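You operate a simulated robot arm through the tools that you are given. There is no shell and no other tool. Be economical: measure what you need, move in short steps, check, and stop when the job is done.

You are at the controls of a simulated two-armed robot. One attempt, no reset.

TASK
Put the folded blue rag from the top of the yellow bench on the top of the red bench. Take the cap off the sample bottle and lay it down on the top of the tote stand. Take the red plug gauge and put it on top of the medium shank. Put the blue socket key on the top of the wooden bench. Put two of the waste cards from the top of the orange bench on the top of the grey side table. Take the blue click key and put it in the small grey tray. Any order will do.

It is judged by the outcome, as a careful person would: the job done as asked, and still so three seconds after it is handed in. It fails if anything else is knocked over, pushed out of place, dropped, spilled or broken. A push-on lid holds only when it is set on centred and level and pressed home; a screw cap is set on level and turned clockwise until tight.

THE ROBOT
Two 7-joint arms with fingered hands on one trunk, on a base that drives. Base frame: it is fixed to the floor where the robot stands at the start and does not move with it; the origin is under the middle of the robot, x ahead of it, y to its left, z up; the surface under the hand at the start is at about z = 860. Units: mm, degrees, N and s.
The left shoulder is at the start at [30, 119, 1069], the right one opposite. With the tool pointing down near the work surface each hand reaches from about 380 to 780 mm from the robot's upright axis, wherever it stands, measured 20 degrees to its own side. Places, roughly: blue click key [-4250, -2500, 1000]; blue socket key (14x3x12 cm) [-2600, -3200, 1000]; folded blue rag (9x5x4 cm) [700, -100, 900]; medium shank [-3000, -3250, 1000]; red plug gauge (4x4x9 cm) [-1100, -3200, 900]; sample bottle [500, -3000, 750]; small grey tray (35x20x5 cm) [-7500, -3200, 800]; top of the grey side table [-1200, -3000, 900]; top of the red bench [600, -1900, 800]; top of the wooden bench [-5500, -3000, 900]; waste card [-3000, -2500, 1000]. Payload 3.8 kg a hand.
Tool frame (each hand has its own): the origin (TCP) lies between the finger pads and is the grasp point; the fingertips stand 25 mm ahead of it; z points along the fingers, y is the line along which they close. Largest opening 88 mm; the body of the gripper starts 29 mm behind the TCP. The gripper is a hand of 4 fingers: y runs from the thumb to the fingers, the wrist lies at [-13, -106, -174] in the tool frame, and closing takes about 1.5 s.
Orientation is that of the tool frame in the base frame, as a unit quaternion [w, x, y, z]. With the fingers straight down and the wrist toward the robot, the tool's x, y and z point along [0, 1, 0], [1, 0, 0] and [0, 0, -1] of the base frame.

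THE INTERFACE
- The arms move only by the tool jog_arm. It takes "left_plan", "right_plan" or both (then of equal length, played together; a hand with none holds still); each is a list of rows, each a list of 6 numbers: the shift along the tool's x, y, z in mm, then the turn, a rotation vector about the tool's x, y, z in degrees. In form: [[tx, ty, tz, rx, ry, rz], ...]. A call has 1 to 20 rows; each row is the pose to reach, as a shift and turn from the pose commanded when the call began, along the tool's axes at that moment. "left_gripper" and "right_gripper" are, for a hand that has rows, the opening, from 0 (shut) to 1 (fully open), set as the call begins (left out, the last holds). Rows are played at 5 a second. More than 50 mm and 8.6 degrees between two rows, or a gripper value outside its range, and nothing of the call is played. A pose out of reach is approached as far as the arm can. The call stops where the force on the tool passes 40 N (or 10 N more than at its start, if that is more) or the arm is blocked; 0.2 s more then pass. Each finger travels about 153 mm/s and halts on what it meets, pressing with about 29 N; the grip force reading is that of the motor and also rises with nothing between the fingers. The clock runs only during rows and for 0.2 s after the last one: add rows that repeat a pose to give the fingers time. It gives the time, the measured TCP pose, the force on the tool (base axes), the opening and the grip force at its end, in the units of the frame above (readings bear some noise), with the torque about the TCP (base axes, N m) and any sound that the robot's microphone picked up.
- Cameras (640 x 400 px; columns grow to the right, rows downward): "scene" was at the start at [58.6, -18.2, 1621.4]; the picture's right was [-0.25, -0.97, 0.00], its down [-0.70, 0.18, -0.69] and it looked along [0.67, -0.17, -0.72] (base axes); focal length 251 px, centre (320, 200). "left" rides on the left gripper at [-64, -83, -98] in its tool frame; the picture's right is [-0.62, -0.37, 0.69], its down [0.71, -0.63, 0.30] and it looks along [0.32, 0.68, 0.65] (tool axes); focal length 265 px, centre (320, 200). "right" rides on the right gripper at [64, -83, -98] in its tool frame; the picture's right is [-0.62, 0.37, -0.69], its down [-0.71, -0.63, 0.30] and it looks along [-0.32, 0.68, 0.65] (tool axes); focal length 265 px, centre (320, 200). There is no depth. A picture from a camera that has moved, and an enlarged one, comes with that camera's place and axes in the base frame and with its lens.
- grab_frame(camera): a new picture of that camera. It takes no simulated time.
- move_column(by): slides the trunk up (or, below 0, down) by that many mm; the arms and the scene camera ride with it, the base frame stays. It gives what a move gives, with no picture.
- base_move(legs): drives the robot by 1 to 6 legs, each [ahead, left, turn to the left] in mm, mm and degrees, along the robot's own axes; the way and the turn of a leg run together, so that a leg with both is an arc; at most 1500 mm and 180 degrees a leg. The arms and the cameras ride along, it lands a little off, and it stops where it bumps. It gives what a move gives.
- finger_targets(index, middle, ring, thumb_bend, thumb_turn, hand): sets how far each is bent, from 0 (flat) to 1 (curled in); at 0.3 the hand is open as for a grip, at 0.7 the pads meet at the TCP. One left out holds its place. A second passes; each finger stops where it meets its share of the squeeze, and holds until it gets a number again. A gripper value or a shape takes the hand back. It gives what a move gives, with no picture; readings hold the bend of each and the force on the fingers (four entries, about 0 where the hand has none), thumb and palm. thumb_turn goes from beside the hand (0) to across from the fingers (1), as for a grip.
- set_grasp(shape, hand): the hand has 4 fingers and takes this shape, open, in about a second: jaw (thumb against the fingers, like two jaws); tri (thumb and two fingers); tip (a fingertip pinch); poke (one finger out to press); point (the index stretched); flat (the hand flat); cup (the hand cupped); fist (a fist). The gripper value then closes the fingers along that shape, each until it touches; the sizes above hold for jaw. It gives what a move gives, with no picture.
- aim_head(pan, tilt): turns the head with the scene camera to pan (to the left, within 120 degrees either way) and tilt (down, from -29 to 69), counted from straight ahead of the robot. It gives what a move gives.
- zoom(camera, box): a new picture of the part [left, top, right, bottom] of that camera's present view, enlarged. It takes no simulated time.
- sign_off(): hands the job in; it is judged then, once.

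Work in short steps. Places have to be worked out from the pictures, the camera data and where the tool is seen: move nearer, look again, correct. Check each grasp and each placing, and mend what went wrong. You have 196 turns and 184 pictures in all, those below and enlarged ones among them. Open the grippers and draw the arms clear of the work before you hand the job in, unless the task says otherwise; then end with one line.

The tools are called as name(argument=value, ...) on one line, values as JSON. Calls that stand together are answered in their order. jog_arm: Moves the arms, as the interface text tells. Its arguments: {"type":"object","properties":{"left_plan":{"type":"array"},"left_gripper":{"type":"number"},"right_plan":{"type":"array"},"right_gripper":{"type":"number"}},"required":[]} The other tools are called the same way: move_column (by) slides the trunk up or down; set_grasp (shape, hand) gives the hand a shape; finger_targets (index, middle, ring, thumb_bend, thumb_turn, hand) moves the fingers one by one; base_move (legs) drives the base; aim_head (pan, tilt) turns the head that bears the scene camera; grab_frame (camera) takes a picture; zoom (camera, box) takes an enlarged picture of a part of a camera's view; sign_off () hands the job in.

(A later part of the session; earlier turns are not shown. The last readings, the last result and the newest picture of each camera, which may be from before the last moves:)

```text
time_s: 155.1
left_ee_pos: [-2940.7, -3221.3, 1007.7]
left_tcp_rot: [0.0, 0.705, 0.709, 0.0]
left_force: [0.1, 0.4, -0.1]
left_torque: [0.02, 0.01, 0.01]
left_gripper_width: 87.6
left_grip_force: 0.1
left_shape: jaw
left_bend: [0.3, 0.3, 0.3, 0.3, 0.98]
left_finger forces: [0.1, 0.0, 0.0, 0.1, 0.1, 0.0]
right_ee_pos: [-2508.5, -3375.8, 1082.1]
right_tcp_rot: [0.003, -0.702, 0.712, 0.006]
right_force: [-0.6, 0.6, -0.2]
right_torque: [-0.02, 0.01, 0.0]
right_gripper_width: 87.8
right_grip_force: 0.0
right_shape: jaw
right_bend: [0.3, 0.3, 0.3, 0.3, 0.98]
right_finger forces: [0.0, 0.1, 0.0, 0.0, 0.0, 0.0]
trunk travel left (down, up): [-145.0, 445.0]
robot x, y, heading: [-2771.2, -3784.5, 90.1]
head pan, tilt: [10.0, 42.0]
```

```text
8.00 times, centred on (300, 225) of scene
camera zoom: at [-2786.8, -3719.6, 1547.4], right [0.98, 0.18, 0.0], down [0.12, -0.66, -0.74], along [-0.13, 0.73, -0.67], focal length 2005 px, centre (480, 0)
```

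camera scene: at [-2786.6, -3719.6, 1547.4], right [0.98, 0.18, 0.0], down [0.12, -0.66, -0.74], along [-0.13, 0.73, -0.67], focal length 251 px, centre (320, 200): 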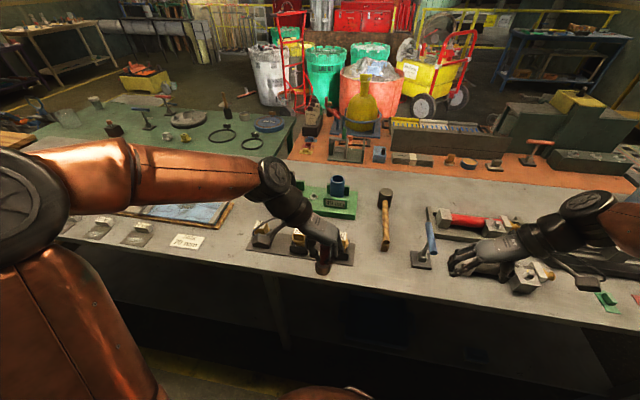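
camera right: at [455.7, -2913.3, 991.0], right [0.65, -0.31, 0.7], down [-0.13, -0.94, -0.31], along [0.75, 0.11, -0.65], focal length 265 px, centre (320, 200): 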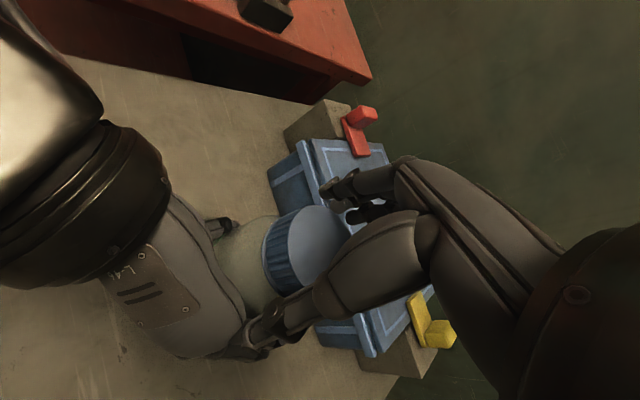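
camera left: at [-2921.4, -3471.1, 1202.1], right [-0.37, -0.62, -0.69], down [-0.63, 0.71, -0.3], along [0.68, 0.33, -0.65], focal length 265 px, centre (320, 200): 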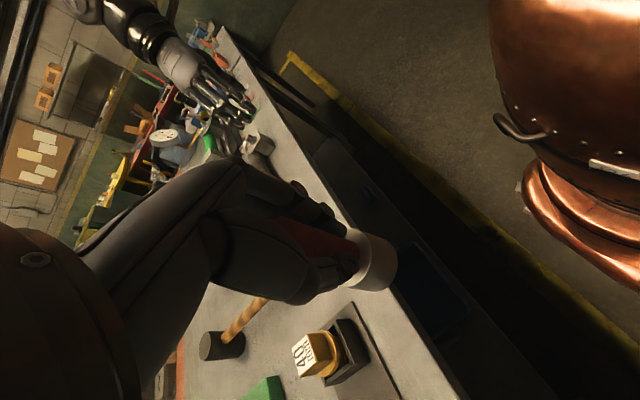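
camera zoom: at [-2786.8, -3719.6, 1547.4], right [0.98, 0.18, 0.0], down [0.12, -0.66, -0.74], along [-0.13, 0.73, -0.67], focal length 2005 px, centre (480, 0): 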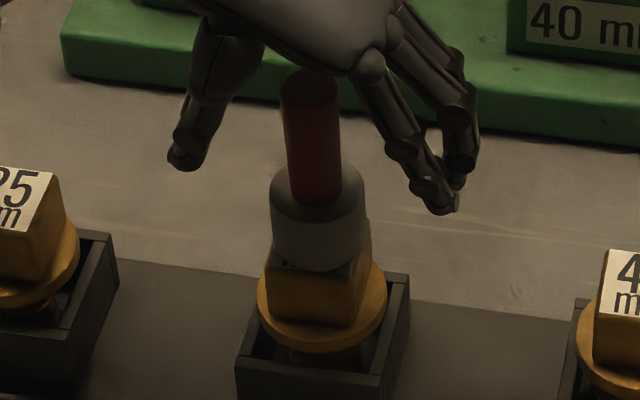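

It stands on the 32 mm shank. I'll raise the left hand straight up and back, then verify.

jog_arm(left_plan=[[0, 0, -30, 0, 0, 0], [0, 0, -65, 0, 0, 0], [0, 0, -100, 0, 0, 0], [-40, 0, -115, 0, 0, 0], [-80, 0, -115, 0, 0, 0], [-125, -15, -115, 0, 0, 0], [-170, -30, -115, 0, 0, 0], [-210, -50, -115, 0, 0, 0], [-210, -50, -115, 0, 0, 0]])

aim_head(pan=-10, tilt=42)

grab_frame(camera="scene")

```text
time_s: 157.1
left_ee_pos: [-2990.9, -3429.0, 1124.3]
left_tcp_rot: [0.0, 0.706, 0.708, -0.001]
left_force: [-0.5, 0.2, 0.2]
left_torque: [-0.01, 0.01, 0.02]
left_gripper_width: 87.5
left_grip_force: 0.0
left_shape: jaw
left_bend: [0.3, 0.3, 0.3, 0.3, 0.98]
left_finger forces: [0.0, 0.0, 0.0, 0.0, 0.0, 0.0]
right_ee_pos: [-2509.1, -3376.0, 1082.3]
right_tcp_rot: [0.003, -0.702, 0.713, 0.005]
right_force: [0.4, 0.4, 0.7]
right_torque: [-0.01, 0.02, 0.01]
right_gripper_width: 87.9
right_grip_force: 0.1
right_shape: jaw
right_bend: [0.3, 0.3, 0.3, 0.3, 0.98]
right_finger forces: [0.0, 0.0, 0.0, 0.0, 0.0, 0.0]
trunk travel left (down, up): [-145.0, 445.0]
robot x, y, heading: [-2771.1, -3786.4, 90.1]
head pan, tilt: [10.0, 42.0]
```

```text
time_s: 157.9
left_ee_pos: [-2990.8, -3429.0, 1123.8]
left_tcp_rot: [0.0, 0.705, 0.709, 0.0]
left_force: [0.0, 0.4, -0.3]
left_torque: [-0.03, 0.0, 0.04]
left_gripper_width: 87.6
left_grip_force: 0.2
left_shape: jaw
left_bend: [0.3, 0.3, 0.3, 0.3, 0.98]
left_finger forces: [0.0, 0.0, 0.1, 0.0, 0.1, 0.1]
right_ee_pos: [-2508.8, -3377.1, 1083.9]
right_tcp_rot: [0.004, -0.701, 0.713, 0.006]
right_force: [0.5, 0.6, -1.8]
right_torque: [0.01, 0.02, 0.0]
right_gripper_width: 87.7
right_grip_force: 0.1
right_shape: jaw
right_bend: [0.3, 0.3, 0.3, 0.3, 0.98]
right_finger forces: [0.0, 0.0, 0.0, 0.0, 0.0, 0.1]
trunk travel left (down, up): [-145.0, 445.0]
robot x, y, heading: [-2769.6, -3783.9, 90.3]
head pan, tilt: [-10.0, 42.0]
```

```text
90 pictures are left
camera scene: at [-2757.9, -3719.5, 1547.4], right [0.99, -0.17, 0.0], down [-0.11, -0.66, -0.74], along [0.12, 0.73, -0.67], focal length 251 px, centre (320, 200)
```

scene: 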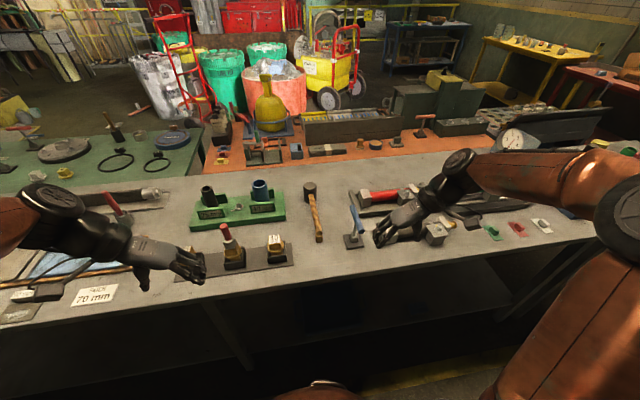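

The gauge stands well. Next is the blue socket key: a T-handle along y near [-2557, -3211], z≈985, in a base. I'll move the right hand above it.

jog_arm(right_plan=[[-42, 12, 0, 0, 0, 0], [-84, 24, 0, 0, 0, 0], [-126, 36, 0, 0, 0, 0], [-167, 48, 0, 0, 0, 0], [-167, 48, 0, 0, 0, 0]])

grab_frame(camera="right")

zoom(camera="scene", box=[280, 165, 440, 265])

```text
time_s: 159.1
left_ee_pos: [-2989.8, -3430.0, 1124.5]
left_tcp_rot: [0.001, 0.705, 0.709, -0.001]
left_force: [-0.3, 0.1, -0.2]
left_torque: [0.04, 0.01, -0.03]
left_gripper_width: 87.8
left_grip_force: 0.0
left_shape: jaw
left_bend: [0.3, 0.3, 0.3, 0.3, 0.98]
left_finger forces: [0.0, 0.0, 0.1, 0.1, 0.0, 0.0]
right_ee_pos: [-2555.3, -3209.9, 1085.3]
right_tcp_rot: [0.004, -0.702, 0.713, 0.005]
right_force: [-0.1, 0.9, 0.4]
right_torque: [-0.01, 0.0, 0.0]
right_gripper_width: 87.9
right_grip_force: 0.0
right_shape: jaw
right_bend: [0.3, 0.3, 0.3, 0.3, 0.98]
right_finger forces: [0.0, 0.0, 0.0, 0.0, 0.0, 0.1]
trunk travel left (down, up): [-145.0, 445.0]
robot x, y, heading: [-2772.4, -3783.1, 90.1]
head pan, tilt: [-10.0, 42.0]
```

```text
89 pictures are left
camera right: at [-2472.8, -3276.8, 1183.3], right [-0.36, 0.62, 0.7], down [0.64, 0.71, -0.3], along [-0.68, 0.34, -0.65], focal length 265 px, centre (320, 200)
```

right: 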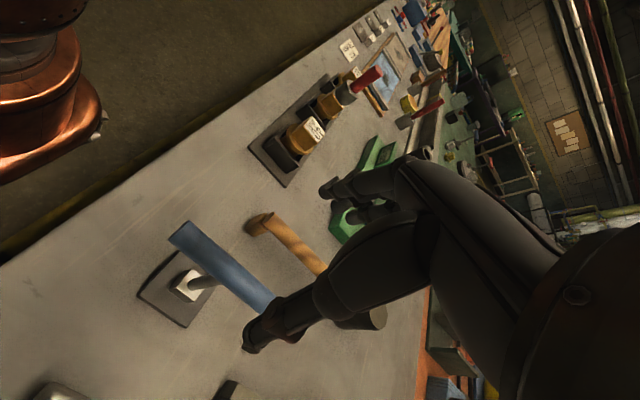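

```text
4.00 times, centred on (360, 215) of scene
camera zoom: at [-2757.4, -3720.5, 1547.5], right [0.99, -0.17, 0.0], down [-0.11, -0.66, -0.74], along [0.12, 0.73, -0.67], focal length 1002 px, centre (160, 140)
```

zoom: 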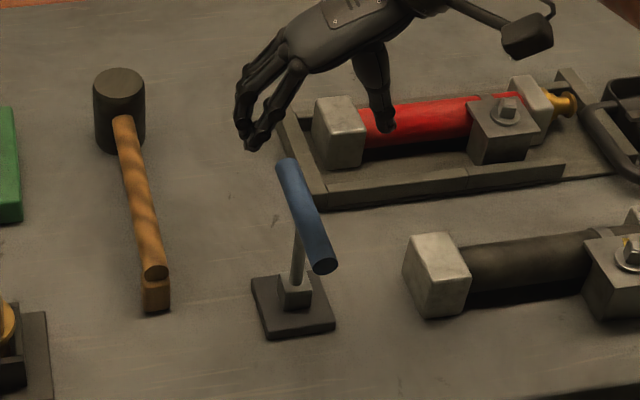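

The handle centre is at about [-2557, -3207, 973]. I'll lower over it and close.

jog_arm(right_plan=[[-3, 2, 40, 0, 0, 0], [-3, 2, 75, 0, 0, 0], [-3, 2, 95, 0, 0, 0], [-3, 2, 108, 0, 0, 0], [-3, 2, 108, 0, 0, 0]])

zoom(camera="scene", box=[280, 165, 440, 265])

```text
time_s: 160.3
left_ee_pos: [-2992.3, -3429.2, 1122.9]
left_tcp_rot: [0.0, 0.706, 0.708, 0.001]
left_force: [0.1, 0.6, -0.6]
left_torque: [-0.04, 0.0, 0.01]
left_gripper_width: 87.5
left_grip_force: 0.0
left_shape: jaw
left_bend: [0.3, 0.3, 0.3, 0.3, 0.98]
left_finger forces: [0.0, 0.0, 0.0, 0.0, 0.0, 0.0]
right_ee_pos: [-2555.2, -3203.1, 977.7]
right_tcp_rot: [0.004, -0.702, 0.712, 0.006]
right_force: [0.0, -0.3, -0.7]
right_torque: [-0.03, -0.01, 0.0]
right_gripper_width: 87.5
right_grip_force: 0.2
right_shape: jaw
right_bend: [0.3, 0.3, 0.3, 0.3, 0.98]
right_finger forces: [0.0, 0.0, 0.0, 0.0, 0.0, 0.0]
trunk travel left (down, up): [-145.0, 445.0]
robot x, y, heading: [-2773.0, -3784.3, 90.1]
head pan, tilt: [-10.0, 42.0]
```

```text
4.00 times, centred on (360, 215) of scene
camera zoom: at [-2757.8, -3719.6, 1547.4], right [0.99, -0.17, 0.0], down [-0.11, -0.66, -0.74], along [0.12, 0.73, -0.67], focal length 1002 px, centre (160, 140)
```

zoom: 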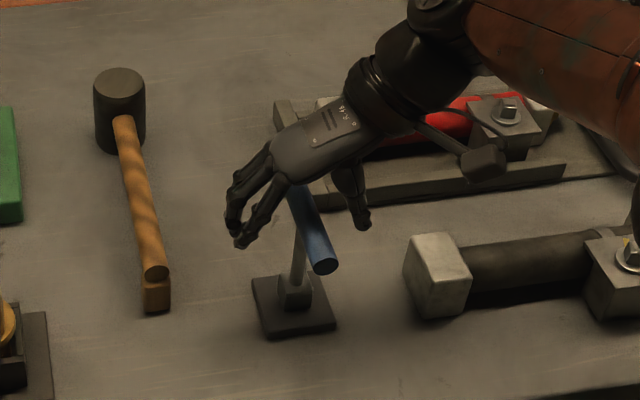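

Straddled. Closing.

jog_arm(right_plan=[[0, 0, 0, 0, 0, 0], [0, 0, 0, 0, 0, 0], [0, 0, 0, 0, 0, 0], [0, 0, 0, 0, 0, 0], [0, 0, 0, 0, 0, 0], [0, 0, 0, 0, 0, 0], [0, 0, 0, 0, 0, 0]], right_gripper=0)

jog_arm(right_plan=[[0, 0, -10, 0, 0, 0], [0, 0, -25, 0, 0, 0], [0, 0, -45, 0, 0, 0], [0, 0, -70, 0, 0, 0], [0, 0, -100, 0, 0, 0], [0, 0, -140, 0, 0, 0], [0, 0, -140, 0, 0, 0]])

zoom(camera="scene", box=[260, 125, 460, 250])

```text
time_s: 161.9
left_ee_pos: [-2990.5, -3429.0, 1124.8]
left_tcp_rot: [0.0, 0.705, 0.709, -0.001]
left_force: [0.7, 1.2, -0.1]
left_torque: [-0.02, -0.01, -0.01]
left_gripper_width: 87.7
left_grip_force: 0.1
left_shape: jaw
left_bend: [0.3, 0.3, 0.3, 0.3, 0.98]
left_finger forces: [0.1, 0.0, 0.0, 0.0, 0.1, 0.0]
right_ee_pos: [-2555.5, -3203.4, 977.2]
right_tcp_rot: [0.002, -0.701, 0.713, 0.005]
right_force: [1.2, -1.2, -2.1]
right_torque: [-0.08, -0.12, 0.02]
right_gripper_width: 3.5
right_grip_force: 29.2
right_shape: jaw
right_bend: [0.71, 0.7, 0.7, 0.74, 1.0]
right_finger forces: [15.9, 7.3, 3.2, 0.0, 25.7, 0.0]
trunk travel left (down, up): [-145.0, 445.0]
robot x, y, heading: [-2771.8, -3782.6, 90.2]
head pan, tilt: [-10.0, 42.0]
```

```text
time_s: 163.5
left_ee_pos: [-2991.3, -3428.6, 1123.6]
left_tcp_rot: [0.0, 0.705, 0.709, 0.0]
left_force: [0.5, -0.4, 0.5]
left_torque: [-0.03, -0.01, 0.0]
left_gripper_width: 87.6
left_grip_force: 0.0
left_shape: jaw
left_bend: [0.3, 0.3, 0.3, 0.3, 0.98]
left_finger forces: [0.0, 0.0, 0.0, 0.0, 0.0, 0.1]
right_ee_pos: [-2554.8, -3206.0, 1117.0]
right_tcp_rot: [0.004, -0.702, 0.712, 0.005]
right_force: [-0.4, 0.1, -1.3]
right_torque: [-0.02, -0.02, 0.03]
right_gripper_width: 3.3
right_grip_force: 28.8
right_shape: jaw
right_bend: [0.71, 0.7, 0.7, 0.74, 1.0]
right_finger forces: [17.9, 8.9, 1.6, 0.1, 25.2, 0.0]
trunk travel left (down, up): [-145.0, 445.0]
robot x, y, heading: [-2776.6, -3780.3, 90.3]
head pan, tilt: [-10.0, 42.0]
```

```text
3.20 times, centred on (360, 188) of scene
camera zoom: at [-2757.4, -3719.0, 1547.3], right [0.99, -0.17, 0.0], down [-0.11, -0.66, -0.74], along [0.12, 0.73, -0.67], focal length 802 px, centre (192, 240)
```

zoom: 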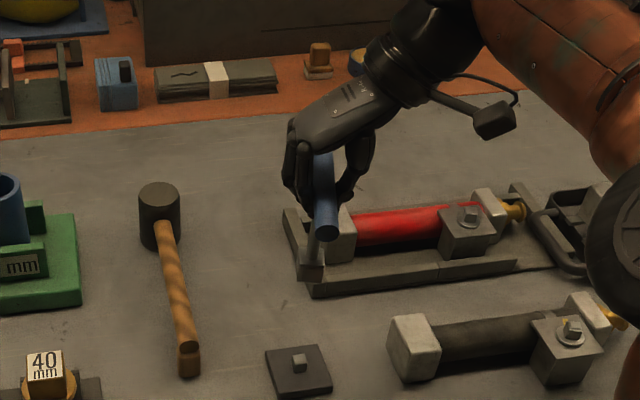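

The key is lifted cleanly off its stub. I'll draw it back off the bench and strafe west along the aisle.

jog_arm(right_plan=[[45, 0, -10, 0, 0, 0], [90, 0, -20, 0, 0, 0], [135, 0, -20, 0, 0, 0], [180, 0, -20, 0, 0, 0], [200, 0, -20, 0, 0, 0], [200, 0, -20, 0, 0, 0]])

base_move(legs=[[0, 1450, 0]])

aim_head(pan=50, tilt=25)

grab_frame(camera="scene")

```text
time_s: 164.9
left_ee_pos: [-2991.4, -3429.9, 1125.3]
left_tcp_rot: [0.0, 0.705, 0.709, 0.0]
left_force: [0.2, 0.1, 0.2]
left_torque: [0.04, -0.03, 0.03]
left_gripper_width: 87.7
left_grip_force: 0.0
left_shape: jaw
left_bend: [0.3, 0.3, 0.3, 0.3, 0.98]
left_finger forces: [0.0, 0.1, 0.0, 0.0, 0.0, 0.1]
right_ee_pos: [-2559.0, -3408.3, 1134.7]
right_tcp_rot: [0.004, -0.702, 0.712, 0.007]
right_force: [0.8, 0.5, -1.4]
right_torque: [0.02, 0.0, 0.0]
right_gripper_width: 3.0
right_grip_force: 28.7
right_shape: jaw
right_bend: [0.71, 0.7, 0.7, 0.74, 1.0]
right_finger forces: [18.1, 9.3, 1.4, 0.1, 25.0, 0.0]
trunk travel left (down, up): [-145.0, 445.0]
robot x, y, heading: [-2768.0, -3785.8, 90.2]
head pan, tilt: [-10.0, 42.0]
```

```text
time_s: 172.1
left_ee_pos: [-4441.7, -3457.0, 1123.3]
left_tcp_rot: [0.0, 0.698, 0.716, 0.0]
left_force: [-0.8, -0.3, 0.7]
left_torque: [0.03, 0.02, 0.01]
left_gripper_width: 87.7
left_grip_force: 0.1
left_shape: jaw
left_bend: [0.3, 0.3, 0.3, 0.3, 0.98]
left_finger forces: [0.0, 0.1, 0.0, 0.0, 0.0, 0.1]
right_ee_pos: [-4010.2, -3424.9, 1135.2]
right_tcp_rot: [-0.003, 0.708, -0.706, -0.007]
right_force: [0.2, -0.1, -1.2]
right_torque: [0.01, 0.02, 0.01]
right_gripper_width: 3.4
right_grip_force: 29.0
right_shape: jaw
right_bend: [0.71, 0.7, 0.7, 0.74, 1.0]
right_finger forces: [18.2, 9.4, 1.4, 0.1, 25.0, 0.0]
trunk travel left (down, up): [-145.0, 445.0]
robot x, y, heading: [-4213.7, -3807.6, 91.6]
head pan, tilt: [-10.0, 42.0]
```

```text
time_s: 173.4
left_ee_pos: [-4441.4, -3456.4, 1124.6]
left_tcp_rot: [0.0, 0.697, 0.717, 0.001]
left_force: [-0.4, -0.8, -0.2]
left_torque: [0.02, -0.03, 0.0]
left_gripper_width: 87.6
left_grip_force: 0.0
left_shape: jaw
left_bend: [0.3, 0.3, 0.3, 0.3, 0.98]
left_finger forces: [0.0, 0.0, 0.0, 0.0, 0.1, 0.1]
right_ee_pos: [-4008.9, -3426.1, 1136.0]
right_tcp_rot: [-0.004, 0.708, -0.706, -0.006]
right_force: [0.1, 1.1, -1.7]
right_torque: [-0.01, 0.03, 0.01]
right_gripper_width: 3.2
right_grip_force: 29.4
right_shape: jaw
right_bend: [0.71, 0.7, 0.7, 0.74, 1.0]
right_finger forces: [18.3, 9.4, 1.4, 0.0, 25.0, 0.0]
trunk travel left (down, up): [-145.0, 445.0]
robot x, y, heading: [-4215.9, -3806.8, 91.5]
head pan, tilt: [50.0, 25.0]
```

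```text
85 pictures are left
camera scene: at [-4286.3, -3767.0, 1573.6], right [0.62, 0.78, 0.0], down [0.33, -0.26, -0.91], along [-0.71, 0.56, -0.42], focal length 251 px, centre (320, 200)
```

scene: 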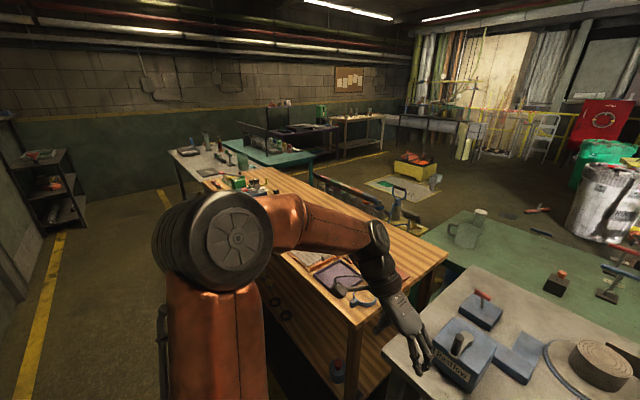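

The wooden bench begins at about x=-4670, y from -3337 to -2770. I'll strafe another 750 mm and look down at its top.

base_move(legs=[[0, 750, -1.5]])

aim_head(pan=5, tilt=42)

grab_frame(camera="scene")

```text
time_s: 177.4
left_ee_pos: [-5175.4, -3463.7, 1123.3]
left_tcp_rot: [0.0, 0.705, 0.71, 0.001]
left_force: [-0.4, -0.6, -0.3]
left_torque: [0.01, -0.02, -0.03]
left_gripper_width: 87.7
left_grip_force: 0.1
left_shape: jaw
left_bend: [0.3, 0.3, 0.3, 0.3, 0.98]
left_finger forces: [0.0, 0.0, 0.0, 0.0, 0.0, 0.0]
right_ee_pos: [-4744.6, -3441.9, 1135.7]
right_tcp_rot: [0.004, -0.701, 0.713, 0.006]
right_force: [0.5, 0.6, -1.5]
right_torque: [0.0, -0.01, -0.02]
right_gripper_width: 3.2
right_grip_force: 28.8
right_shape: jaw
right_bend: [0.71, 0.7, 0.7, 0.74, 1.0]
right_finger forces: [18.3, 9.6, 1.4, 0.0, 25.0, 0.1]
trunk travel left (down, up): [-145.0, 445.0]
robot x, y, heading: [-4957.9, -3819.9, 90.5]
head pan, tilt: [50.0, 25.0]
```

```text
time_s: 178.5
left_ee_pos: [-5175.0, -3464.1, 1124.4]
left_tcp_rot: [0.0, 0.705, 0.71, 0.0]
left_force: [0.4, 0.6, 0.0]
left_torque: [-0.02, 0.02, 0.0]
left_gripper_width: 87.9
left_grip_force: 0.1
left_shape: jaw
left_bend: [0.3, 0.3, 0.3, 0.3, 0.98]
left_finger forces: [0.1, 0.0, 0.0, 0.0, 0.0, 0.0]
right_ee_pos: [-4743.0, -3441.8, 1135.2]
right_tcp_rot: [0.004, -0.702, 0.713, 0.007]
right_force: [0.2, 0.4, -1.3]
right_torque: [0.03, -0.03, 0.01]
right_gripper_width: 3.4
right_grip_force: 28.6
right_shape: jaw
right_bend: [0.71, 0.7, 0.7, 0.74, 1.0]
right_finger forces: [18.3, 9.4, 1.4, 0.0, 25.0, 0.0]
trunk travel left (down, up): [-145.0, 445.0]
robot x, y, heading: [-4954.4, -3818.6, 90.8]
head pan, tilt: [5.0, 42.0]
```

```text
84 pictures are left
camera scene: at [-4963.4, -3753.1, 1547.4], right [1.0, 0.09, 0.0], down [0.06, -0.67, -0.74], along [-0.07, 0.74, -0.67], focal length 251 px, centre (320, 200)
```

scene: 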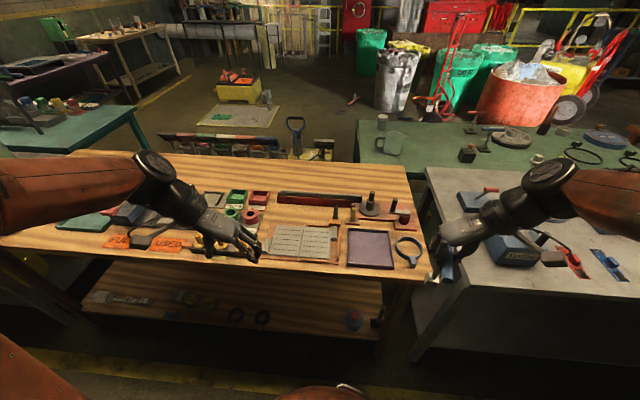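

zoom(camera="scene", box=[60, 160, 440, 310])

```text
1.68 times, centred on (250, 235) of scene
camera zoom: at [-4963.4, -3753.1, 1547.4], right [1.0, 0.09, 0.0], down [0.06, -0.67, -0.74], along [-0.07, 0.74, -0.67], focal length 422 px, centre (438, 141)
```

zoom: 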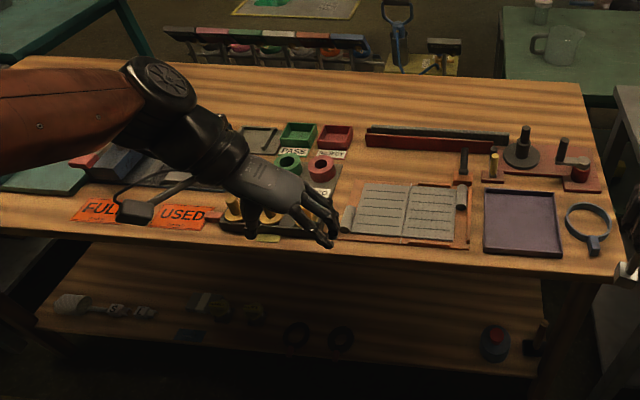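

The bench front is crowded and the free strip is at the back. I'll look at the west half before deciding.

base_move(legs=[[0, 500, 0]])

aim_head(pan=8, tilt=32)

grab_frame(camera="scene")

```text
time_s: 181.5
left_ee_pos: [-5683.3, -3466.9, 1123.1]
left_tcp_rot: [0.0, 0.706, 0.708, 0.0]
left_force: [0.2, -0.5, -0.6]
left_torque: [0.01, -0.05, 0.0]
left_gripper_width: 87.6
left_grip_force: 0.0
left_shape: jaw
left_bend: [0.3, 0.3, 0.3, 0.3, 0.98]
left_finger forces: [0.1, 0.0, 0.0, 0.0, 0.1, 0.1]
right_ee_pos: [-5250.1, -3443.8, 1134.1]
right_tcp_rot: [0.004, -0.7, 0.714, 0.006]
right_force: [0.1, 0.8, -1.5]
right_torque: [0.01, 0.0, -0.01]
right_gripper_width: 3.2
right_grip_force: 28.9
right_shape: jaw
right_bend: [0.71, 0.7, 0.7, 0.74, 1.0]
right_finger forces: [18.4, 9.6, 1.4, 0.0, 25.0, 0.0]
trunk travel left (down, up): [-145.0, 445.0]
robot x, y, heading: [-5463.1, -3818.7, 90.2]
head pan, tilt: [5.0, 42.0]
```

```text
time_s: 182.2
left_ee_pos: [-5682.9, -3465.4, 1124.5]
left_tcp_rot: [0.0, 0.706, 0.708, 0.0]
left_force: [-1.1, -0.1, 0.3]
left_torque: [0.0, -0.02, 0.0]
left_gripper_width: 87.6
left_grip_force: 0.0
left_shape: jaw
left_bend: [0.3, 0.3, 0.3, 0.3, 0.98]
left_finger forces: [0.0, 0.0, 0.1, 0.0, 0.1, 0.0]
right_ee_pos: [-5249.2, -3444.5, 1135.0]
right_tcp_rot: [0.003, -0.701, 0.714, 0.007]
right_force: [0.7, -0.4, -1.9]
right_torque: [0.01, 0.01, 0.01]
right_gripper_width: 3.6
right_grip_force: 29.0
right_shape: jaw
right_bend: [0.71, 0.7, 0.7, 0.74, 1.0]
right_finger forces: [18.3, 9.5, 1.4, 0.0, 25.0, 0.1]
trunk travel left (down, up): [-145.0, 445.0]
robot x, y, heading: [-5462.6, -3822.8, 89.9]
head pan, tilt: [8.0, 32.0]
```

```text
82 pictures are left
camera scene: at [-5476.5, -3749.8, 1562.5], right [0.99, 0.14, 0.0], down [0.07, -0.53, -0.85], along [-0.12, 0.84, -0.53], focal length 251 px, centre (320, 200)
```

scene: 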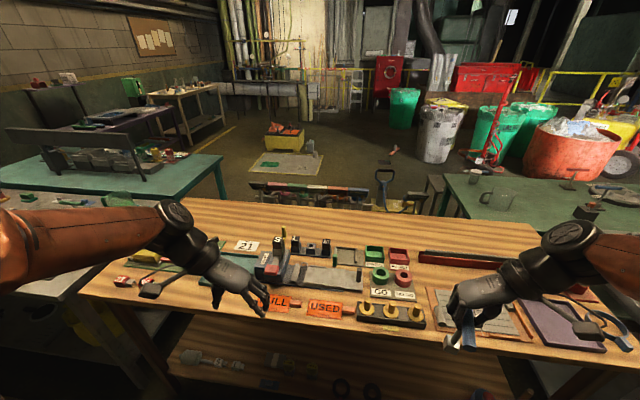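

jog_arm(left_plan=[[0, -40, -20, 0, 0, 0], [0, -80, -40, 0, 0, 0], [0, -120, -60, 0, 0, 0], [0, -165, -60, 0, 0, 0], [0, -210, -60, 0, 0, 0], [0, -210, -60, 0, 0, 0]])

zoom(camera="scene", box=[80, 200, 400, 380])

```text
time_s: 183.6
left_ee_pos: [-5891.1, -3464.8, 1182.9]
left_tcp_rot: [0.0, 0.706, 0.708, 0.001]
left_force: [0.4, 0.2, -0.2]
left_torque: [-0.02, 0.01, 0.03]
left_gripper_width: 87.6
left_grip_force: 0.1
left_shape: jaw
left_bend: [0.3, 0.3, 0.3, 0.3, 0.98]
left_finger forces: [0.0, 0.1, 0.1, 0.0, 0.0, 0.1]
right_ee_pos: [-5249.1, -3444.7, 1135.4]
right_tcp_rot: [0.004, -0.7, 0.714, 0.006]
right_force: [0.3, 0.0, -1.6]
right_torque: [-0.02, 0.05, -0.04]
right_gripper_width: 3.3
right_grip_force: 28.6
right_shape: jaw
right_bend: [0.71, 0.7, 0.7, 0.74, 1.0]
right_finger forces: [18.4, 9.6, 1.4, 0.1, 24.9, 0.0]
trunk travel left (down, up): [-145.0, 445.0]
robot x, y, heading: [-5466.1, -3817.7, 90.1]
head pan, tilt: [8.0, 32.0]
```

```text
2.00 times, centred on (240, 290) of scene
camera zoom: at [-5475.9, -3750.1, 1562.6], right [0.99, 0.14, 0.0], down [0.07, -0.52, -0.85], along [-0.12, 0.84, -0.53], focal length 501 px, centre (480, 20)
```

zoom: 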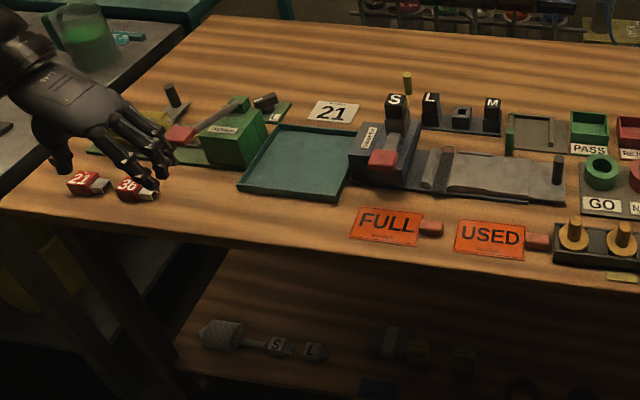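

There's a roomy free patch at the back of the bench near [-6040, -2960]. I'll turn the right hand to wrist-toward-robot for reach and raise it a little.

jog_arm(right_plan=[[0, 0, -5, 0, 0, 8.2], [0, 0, -10, 0, 0, 16.4], [0, 0, -15, 0, 0, 24.6], [0, 0, -20, 0, 0, 32.8], [0, 0, -25, 0, 0, 41], [0, 0, -30, 0, 0, 49.2], [0, 0, -35, 0, 0, 57.4], [0, 0, -40, 0, 0, 65.6], [0, 0, -45, 0, 0, 73.8], [0, 0, -50, 0, 0, 82], [0, 0, -50, 0, 0, 90], [0, 0, -50, 0, 0, 90]])

base_move(legs=[[0, 710, 0]])

aim_head(pan=-10, tilt=38)

grab_frame(camera="scene")

```text
time_s: 186.2
left_ee_pos: [-5891.3, -3464.0, 1183.2]
left_tcp_rot: [0.0, 0.707, 0.708, 0.0]
left_force: [-0.1, -0.8, -1.0]
left_torque: [0.04, 0.02, -0.02]
left_gripper_width: 87.8
left_grip_force: 0.1
left_shape: jaw
left_bend: [0.3, 0.3, 0.3, 0.3, 0.98]
left_finger forces: [0.0, 0.0, 0.1, 0.0, 0.0, 0.0]
right_ee_pos: [-5249.7, -3445.4, 1184.6]
right_tcp_rot: [-0.001, 0.01, 1.0, 0.007]
right_force: [-0.7, 0.1, -2.4]
right_torque: [0.0, 0.03, -0.01]
right_gripper_width: 3.2
right_grip_force: 29.3
right_shape: jaw
right_bend: [0.71, 0.7, 0.7, 0.74, 1.0]
right_finger forces: [19.8, 10.8, 1.2, 0.0, 24.7, 0.0]
trunk travel left (down, up): [-145.0, 445.0]
robot x, y, heading: [-5464.4, -3821.8, 89.8]
head pan, tilt: [8.0, 32.0]
```

```text
time_s: 190.0
left_ee_pos: [-6579.7, -3464.0, 1182.6]
left_tcp_rot: [0.0, 0.707, 0.707, 0.0]
left_force: [0.5, -0.1, 0.2]
left_torque: [-0.01, 0.01, 0.01]
left_gripper_width: 87.7
left_grip_force: 0.0
left_shape: jaw
left_bend: [0.3, 0.3, 0.3, 0.3, 0.98]
left_finger forces: [0.0, 0.0, 0.1, 0.0, 0.0, 0.0]
right_ee_pos: [-5937.0, -3446.4, 1185.6]
right_tcp_rot: [-0.001, 0.011, 1.0, 0.006]
right_force: [-0.6, -1.0, -1.3]
right_torque: [-0.02, -0.01, 0.0]
right_gripper_width: 3.3
right_grip_force: 29.3
right_shape: jaw
right_bend: [0.71, 0.7, 0.7, 0.74, 1.0]
right_finger forces: [19.8, 10.7, 1.1, 0.0, 24.7, 0.0]
trunk travel left (down, up): [-145.0, 445.0]
robot x, y, heading: [-6152.8, -3820.5, 90.1]
head pan, tilt: [8.0, 32.0]
```

```text
time_s: 190.8
left_ee_pos: [-6577.9, -3464.7, 1182.9]
left_tcp_rot: [0.0, 0.707, 0.707, 0.0]
left_force: [0.7, -0.3, -0.4]
left_torque: [0.0, 0.01, 0.0]
left_gripper_width: 87.5
left_grip_force: 0.0
left_shape: jaw
left_bend: [0.3, 0.3, 0.3, 0.3, 0.98]
left_finger forces: [0.1, 0.0, 0.0, 0.0, 0.0, 0.0]
right_ee_pos: [-5936.5, -3446.3, 1185.0]
right_tcp_rot: [-0.002, 0.011, 1.0, 0.006]
right_force: [0.6, 0.4, -2.2]
right_torque: [-0.01, -0.01, -0.02]
right_gripper_width: 3.2
right_grip_force: 29.2
right_shape: jaw
right_bend: [0.71, 0.7, 0.7, 0.74, 1.0]
right_finger forces: [19.8, 10.8, 1.3, 0.0, 24.7, 0.1]
trunk travel left (down, up): [-145.0, 445.0]
robot x, y, heading: [-6153.3, -3818.6, 90.4]
head pan, tilt: [-10.0, 38.0]
```

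```text
80 pictures are left
camera scene: at [-6136.8, -3754.5, 1553.4], right [0.99, -0.17, 0.0], down [-0.11, -0.61, -0.79], along [0.14, 0.78, -0.62], focal length 251 px, centre (320, 200)
```

scene: 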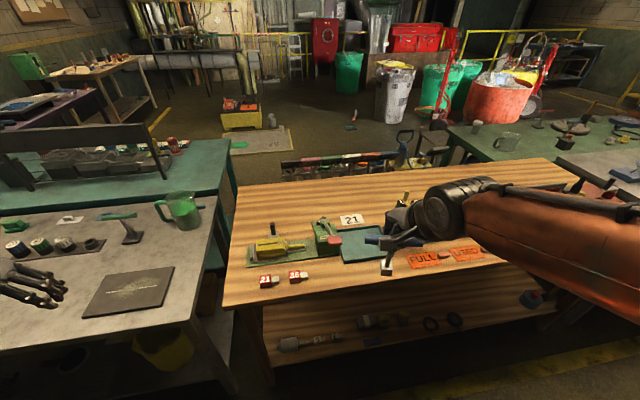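

The free patch lies around pixel (300, 207), i.e. [-6055, -2925]. I'll drive forward 215 mm, then extend the right hand over it.

base_move(legs=[[215, 60, 0]])

jog_arm(right_plan=[[10, 45, 0, 0, 0, 0], [20, 90, 0, 0, 0, 0], [30, 135, 0, 0, 0, 0], [40, 180, 0, 0, 0, 0], [50, 225, 0, 0, 0, 0], [58, 270, 0, 0, 0, 0], [58, 300, 20, 0, 0, 0], [58, 300, 20, 0, 0, 0]])

grab_frame(camera="scene")

```text
time_s: 192.5
left_ee_pos: [-6635.7, -3248.1, 1182.9]
left_tcp_rot: [0.001, 0.709, 0.705, -0.001]
left_force: [0.6, 0.0, -0.2]
left_torque: [0.01, -0.04, -0.01]
left_gripper_width: 87.6
left_grip_force: 0.1
left_shape: jaw
left_bend: [0.3, 0.3, 0.3, 0.3, 0.98]
left_finger forces: [0.1, 0.1, 0.0, 0.0, 0.1, 0.0]
right_ee_pos: [-5995.0, -3233.5, 1184.8]
right_tcp_rot: [-0.002, 0.013, 1.0, 0.006]
right_force: [0.1, 0.8, -1.3]
right_torque: [-0.02, 0.0, -0.02]
right_gripper_width: 2.9
right_grip_force: 29.3
right_shape: jaw
right_bend: [0.71, 0.7, 0.7, 0.74, 1.0]
right_finger forces: [19.9, 10.7, 1.1, 0.0, 24.7, 0.0]
trunk travel left (down, up): [-145.0, 445.0]
robot x, y, heading: [-6205.6, -3607.5, 89.6]
head pan, tilt: [-10.0, 38.0]
```

```text
time_s: 194.3
left_ee_pos: [-6636.3, -3248.7, 1183.3]
left_tcp_rot: [0.0, 0.709, 0.706, -0.001]
left_force: [0.0, -0.3, -0.7]
left_torque: [0.0, 0.01, 0.01]
left_gripper_width: 87.7
left_grip_force: 0.1
left_shape: jaw
left_bend: [0.3, 0.3, 0.3, 0.3, 0.98]
left_finger forces: [0.0, 0.0, 0.1, 0.0, 0.0, 0.0]
right_ee_pos: [-6046.7, -2933.5, 1168.4]
right_tcp_rot: [-0.002, 0.013, 1.0, 0.007]
right_force: [0.5, 0.0, -1.6]
right_torque: [-0.02, -0.02, 0.02]
right_gripper_width: 3.2
right_grip_force: 28.3
right_shape: jaw
right_bend: [0.71, 0.7, 0.7, 0.74, 1.0]
right_finger forces: [20.7, 11.9, 1.0, 0.0, 24.3, 0.1]
trunk travel left (down, up): [-145.0, 445.0]
robot x, y, heading: [-6209.6, -3610.3, 90.1]
head pan, tilt: [-10.0, 38.0]
```

```text
79 pictures are left
camera scene: at [-6196.0, -3542.0, 1553.4], right [0.98, -0.18, 0.0], down [-0.11, -0.61, -0.79], along [0.14, 0.78, -0.62], focal length 251 px, centre (320, 200)
```

scene: 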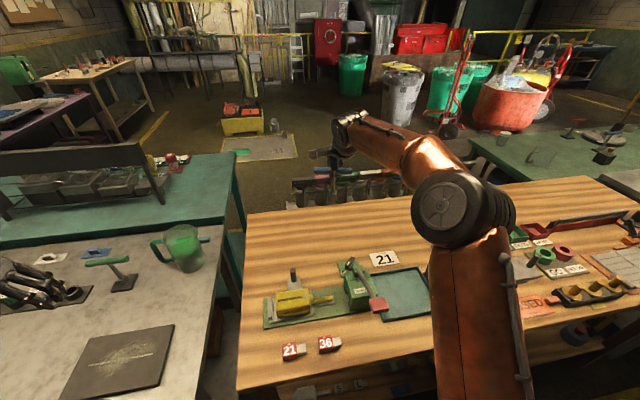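

Reached. I'll lower to about z=1000 and check the key against the bench surface.

jog_arm(right_plan=[[0, 0, 45, 0, 0, 0], [0, 0, 90, 0, 0, 0], [0, 0, 130, 0, 0, 0], [0, 0, 160, 0, 0, 0], [0, 0, 160, 0, 0, 0]])

zoom(camera="scene", box=[240, 150, 440, 275])

```text
time_s: 195.5
left_ee_pos: [-6635.5, -3249.6, 1183.2]
left_tcp_rot: [0.0, 0.709, 0.705, 0.001]
left_force: [0.0, 0.1, -0.3]
left_torque: [0.02, -0.02, -0.02]
left_gripper_width: 87.6
left_grip_force: 0.1
left_shape: jaw
left_bend: [0.3, 0.3, 0.3, 0.3, 0.98]
left_finger forces: [0.0, 0.0, 0.1, 0.0, 0.1, 0.0]
right_ee_pos: [-6044.6, -2933.5, 1007.0]
right_tcp_rot: [-0.002, 0.013, 1.0, 0.007]
right_force: [1.1, 0.2, -2.2]
right_torque: [-0.05, 0.0, -0.03]
right_gripper_width: 3.3
right_grip_force: 28.9
right_shape: jaw
right_bend: [0.71, 0.7, 0.7, 0.74, 1.0]
right_finger forces: [21.0, 12.4, 0.8, 0.0, 24.3, 0.1]
trunk travel left (down, up): [-145.0, 445.0]
robot x, y, heading: [-6213.8, -3608.1, 89.5]
head pan, tilt: [-10.0, 38.0]
```

```text
3.20 times, centred on (340, 212) of scene
camera zoom: at [-6195.9, -3541.5, 1553.4], right [0.98, -0.18, 0.0], down [-0.11, -0.61, -0.79], along [0.14, 0.78, -0.62], focal length 802 px, centre (256, 160)
```

zoom: 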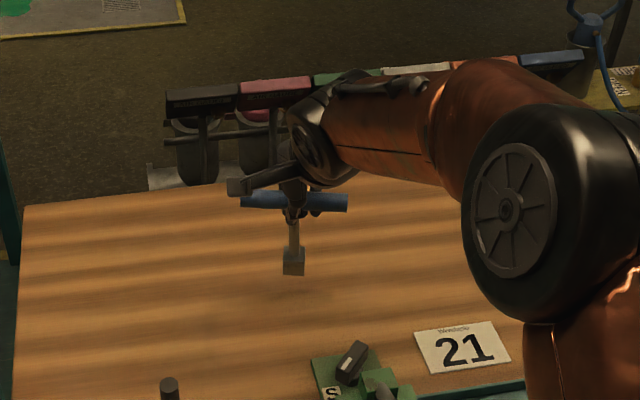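

Ample room around. I'll lower until the socket touches the bench.

jog_arm(right_plan=[[0, 0, 5, 0, 0, 0], [0, 0, 10, 0, 0, 0], [0, 0, 14, 0, 0, 0], [0, 0, 18, 0, 0, 0], [0, 0, 22, 0, 0, 0], [0, 0, 26, 0, 0, 0], [0, 0, 30, 0, 0, 0], [0, 0, 34, 0, 0, 0], [0, 0, 38, 0, 0, 0], [0, 0, 42, 0, 0, 0], [0, 0, 46, 0, 0, 0], [0, 0, 50, 0, 0, 0]])

zoom(camera="scene", box=[260, 170, 380, 245])

```text
time_s: 198.1
left_ee_pos: [-6637.2, -3250.8, 1183.7]
left_tcp_rot: [-0.001, 0.709, 0.705, 0.001]
left_force: [-0.9, -0.9, -0.1]
left_torque: [-0.02, 0.02, 0.02]
left_gripper_width: 87.9
left_grip_force: 0.0
left_shape: jaw
left_bend: [0.3, 0.3, 0.3, 0.3, 0.98]
left_finger forces: [0.0, 0.0, 0.0, 0.1, 0.0, 0.1]
right_ee_pos: [-6045.2, -2929.8, 964.2]
right_tcp_rot: [-0.002, 0.013, 1.0, 0.01]
right_force: [1.6, 1.0, 15.5]
right_torque: [0.02, 0.01, 0.02]
right_gripper_width: 3.8
right_grip_force: 28.8
right_shape: jaw
right_bend: [0.71, 0.7, 0.7, 0.75, 1.0]
right_finger forces: [23.0, 14.8, 0.6, 0.1, 25.6, 0.0]
trunk travel left (down, up): [-145.0, 445.0]
robot x, y, heading: [-6211.0, -3612.3, 89.7]
head pan, tilt: [-10.0, 38.0]
```

```text
5.33 times, centred on (320, 208) of scene
camera zoom: at [-6196.1, -3543.3, 1553.6], right [0.98, -0.18, 0.0], down [-0.11, -0.6, -0.79], along [0.14, 0.78, -0.61], focal length 1337 px, centre (320, 160)
```

zoom: 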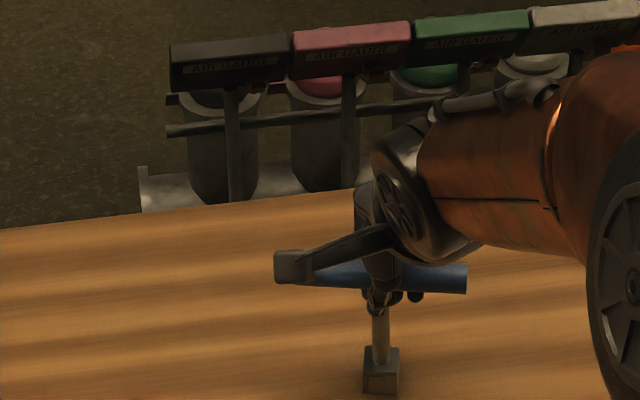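

The socket rests on the bench with the shaft upright. I'll open partway so the fingers still cage the handle, and see whether it stands.

jog_arm(right_plan=[[0, 0, -1, 0, 0, 0], [0, 0, -1, 0, 0, 0], [0, 0, -1, 0, 0, 0], [0, 0, -1, 0, 0, 0], [0, 0, -1, 0, 0, 0]], right_gripper=0.5)

zoom(camera="scene", box=[260, 170, 380, 245])

grab_frame(camera="right")

```text
time_s: 199.3
left_ee_pos: [-6634.3, -3248.8, 1182.8]
left_tcp_rot: [0.0, 0.709, 0.705, 0.0]
left_force: [-0.1, -0.1, -0.2]
left_torque: [-0.06, -0.01, 0.0]
left_gripper_width: 87.6
left_grip_force: 0.0
left_shape: jaw
left_bend: [0.3, 0.3, 0.3, 0.3, 0.98]
left_finger forces: [0.0, 0.1, 0.0, 0.2, 0.0, 0.0]
right_ee_pos: [-6045.7, -2929.5, 960.5]
right_tcp_rot: [-0.001, 0.012, 1.0, 0.006]
right_force: [0.4, -0.7, 0.2]
right_torque: [0.05, -0.01, -0.02]
right_gripper_width: 43.7
right_grip_force: 0.1
right_shape: jaw
right_bend: [0.74, 0.45, 0.41, 0.7, 1.0]
right_finger forces: [0.0, 0.0, 0.0, 0.1, 0.0, 0.0]
trunk travel left (down, up): [-145.0, 445.0]
robot x, y, heading: [-6212.9, -3605.7, 89.8]
head pan, tilt: [-10.0, 38.0]
```

```text
5.33 times, centred on (320, 208) of scene
camera zoom: at [-6196.0, -3541.4, 1553.3], right [0.98, -0.18, 0.0], down [-0.11, -0.61, -0.79], along [0.14, 0.78, -0.62], focal length 1337 px, centre (320, 160)
```

zoom: 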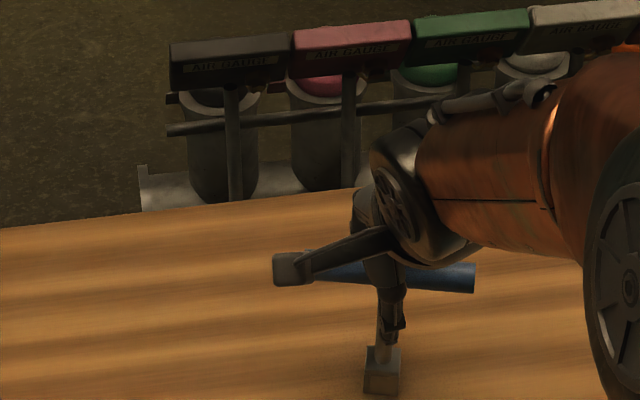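

```text
75 pictures are left
camera right: at [-6112.2, -3013.4, 1057.9], right [0.63, 0.34, 0.7], down [0.7, -0.64, -0.31], along [0.34, 0.68, -0.65], focal length 265 px, centre (320, 200)
```

right: 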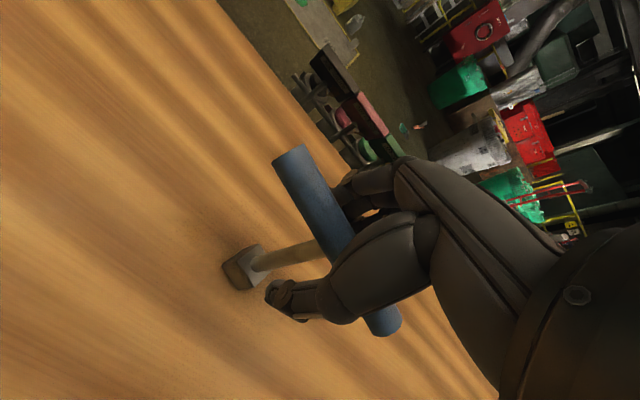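

It stands on its own, with no forces. I'll open fully and rise straight up.

jog_arm(right_plan=[[0, 0, 0, 0, 0, 0], [0, 0, 0, 0, 0, 0], [0, 0, 0, 0, 0, 0], [0, 0, 0, 0, 0, 0]], right_gripper=1)

jog_arm(right_plan=[[0, 0, -15, 0, 0, 0], [0, 0, -40, 0, 0, 0], [0, 0, -80, 0, 0, 0], [0, 0, -120, 0, 0, 0], [0, 0, -165, 0, 0, 0], [0, -40, -190, 0, 0, 0], [0, -90, -200, 0, 0, 0], [0, -140, -200, 0, 0, 0], [0, -190, -200, 0, 0, 0], [0, -240, -200, 0, 0, 0], [0, -280, -200, 0, 0, 0]])

grab_frame(camera="scene")

```text
time_s: 200.3
left_ee_pos: [-6636.0, -3249.9, 1183.3]
left_tcp_rot: [0.0, 0.708, 0.706, 0.0]
left_force: [0.9, 0.6, -0.2]
left_torque: [-0.02, -0.03, 0.03]
left_gripper_width: 87.9
left_grip_force: 0.1
left_shape: jaw
left_bend: [0.3, 0.3, 0.3, 0.3, 0.98]
left_finger forces: [0.0, 0.0, 0.1, 0.0, 0.0, 0.1]
right_ee_pos: [-6044.8, -2930.5, 960.1]
right_tcp_rot: [-0.001, 0.013, 1.0, 0.006]
right_force: [-0.3, -0.3, 0.4]
right_torque: [0.02, 0.03, 0.02]
right_gripper_width: 88.0
right_grip_force: 0.0
right_shape: jaw
right_bend: [0.3, 0.3, 0.3, 0.3, 0.98]
right_finger forces: [0.0, 0.0, 0.1, 0.0, 0.0, 0.0]
trunk travel left (down, up): [-145.0, 445.0]
robot x, y, heading: [-6210.0, -3605.2, 89.8]
head pan, tilt: [-10.0, 38.0]
```

```text
refused: row 7 steps farther than a row can; nothing moved
```

```text
74 pictures are left
camera scene: at [-6196.0, -3541.4, 1553.3], right [0.98, -0.18, 0.0], down [-0.11, -0.61, -0.79], along [0.14, 0.78, -0.62], focal length 251 px, centre (320, 200)
```

scene: 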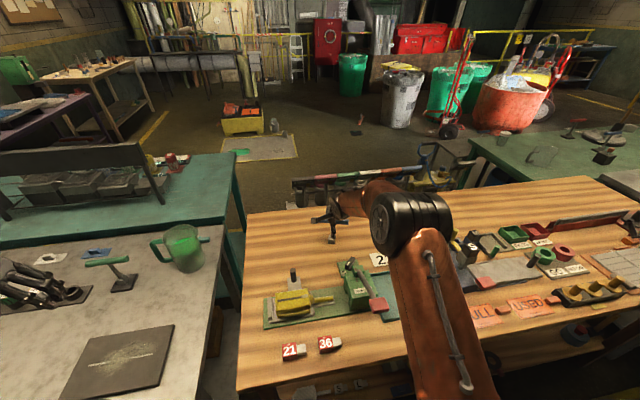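

One row was too long; I'll repeat with shorter steps.

jog_arm(right_plan=[[0, 0, -15, 0, 0, 0], [0, 0, -40, 0, 0, 0], [0, 0, -80, 0, 0, 0], [0, 0, -120, 0, 0, 0], [0, 0, -165, 0, 0, 0], [0, -35, -190, 0, 0, 0], [0, -80, -200, 0, 0, 0], [0, -125, -200, 0, 0, 0], [0, -170, -200, 0, 0, 0], [0, -215, -200, 0, 0, 0], [0, -260, -200, 0, 0, 0]])

base_move(legs=[[-215, 0, 0]])

aim_head(pan=30, tilt=25)

grab_frame(camera="scene")

```text
time_s: 202.7
left_ee_pos: [-6635.3, -3248.7, 1182.8]
left_tcp_rot: [-0.001, 0.709, 0.706, 0.0]
left_force: [-0.1, 0.7, -0.5]
left_torque: [0.01, -0.01, -0.02]
left_gripper_width: 88.1
left_grip_force: 0.0
left_shape: jaw
left_bend: [0.3, 0.3, 0.3, 0.3, 0.98]
left_finger forces: [0.0, 0.0, 0.0, 0.1, 0.0, 0.0]
right_ee_pos: [-6050.8, -3194.4, 1158.2]
right_tcp_rot: [-0.002, 0.013, 1.0, 0.008]
right_force: [0.2, 0.1, -0.2]
right_torque: [0.0, -0.01, -0.02]
right_gripper_width: 88.0
right_grip_force: 0.1
right_shape: jaw
right_bend: [0.3, 0.3, 0.3, 0.3, 0.98]
right_finger forces: [0.1, 0.0, 0.1, 0.0, 0.0, 0.2]
trunk travel left (down, up): [-145.0, 445.0]
robot x, y, heading: [-6216.9, -3610.3, 89.7]
head pan, tilt: [-10.0, 38.0]
```

```text
time_s: 204.4
left_ee_pos: [-6636.4, -3469.4, 1183.0]
left_tcp_rot: [0.0, 0.709, 0.705, 0.0]
left_force: [-0.1, 0.4, 0.2]
left_torque: [0.03, 0.0, -0.02]
left_gripper_width: 87.8
left_grip_force: 0.1
left_shape: jaw
left_bend: [0.3, 0.3, 0.3, 0.3, 0.98]
left_finger forces: [0.0, 0.0, 0.1, 0.1, 0.1, 0.1]
right_ee_pos: [-6051.5, -3413.1, 1156.9]
right_tcp_rot: [-0.002, 0.013, 1.0, 0.007]
right_force: [0.6, 0.2, 0.1]
right_torque: [-0.01, 0.04, 0.01]
right_gripper_width: 87.9
right_grip_force: 0.1
right_shape: jaw
right_bend: [0.3, 0.3, 0.3, 0.3, 0.98]
right_finger forces: [0.0, 0.0, 0.0, 0.0, 0.0, 0.1]
trunk travel left (down, up): [-145.0, 445.0]
robot x, y, heading: [-6215.3, -3830.2, 89.8]
head pan, tilt: [-10.0, 38.0]
```

```text
time_s: 205.4
left_ee_pos: [-6636.6, -3469.2, 1182.4]
left_tcp_rot: [-0.001, 0.708, 0.706, -0.001]
left_force: [-0.6, 0.3, 0.0]
left_torque: [0.02, -0.01, -0.03]
left_gripper_width: 88.1
left_grip_force: 0.1
left_shape: jaw
left_bend: [0.3, 0.3, 0.3, 0.3, 0.98]
left_finger forces: [0.0, 0.0, 0.1, 0.0, 0.1, 0.1]
right_ee_pos: [-6051.8, -3412.1, 1157.2]
right_tcp_rot: [-0.001, 0.013, 1.0, 0.006]
right_force: [0.4, 0.6, 0.2]
right_torque: [0.02, -0.05, 0.04]
right_gripper_width: 87.8
right_grip_force: 0.1
right_shape: jaw
right_bend: [0.3, 0.3, 0.3, 0.3, 0.98]
right_finger forces: [0.1, 0.0, 0.0, 0.0, 0.0, 0.0]
trunk travel left (down, up): [-145.0, 445.0]
robot x, y, heading: [-6209.8, -3824.7, 89.7]
head pan, tilt: [30.0, 25.0]
```

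```text
73 pictures are left
camera scene: at [-6257.9, -3765.2, 1573.6], right [0.87, 0.5, 0.0], down [0.21, -0.37, -0.91], along [-0.45, 0.79, -0.42], focal length 251 px, centre (320, 200)
```

scene: 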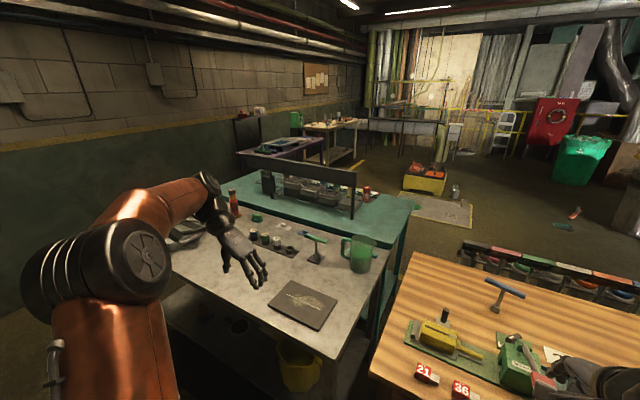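

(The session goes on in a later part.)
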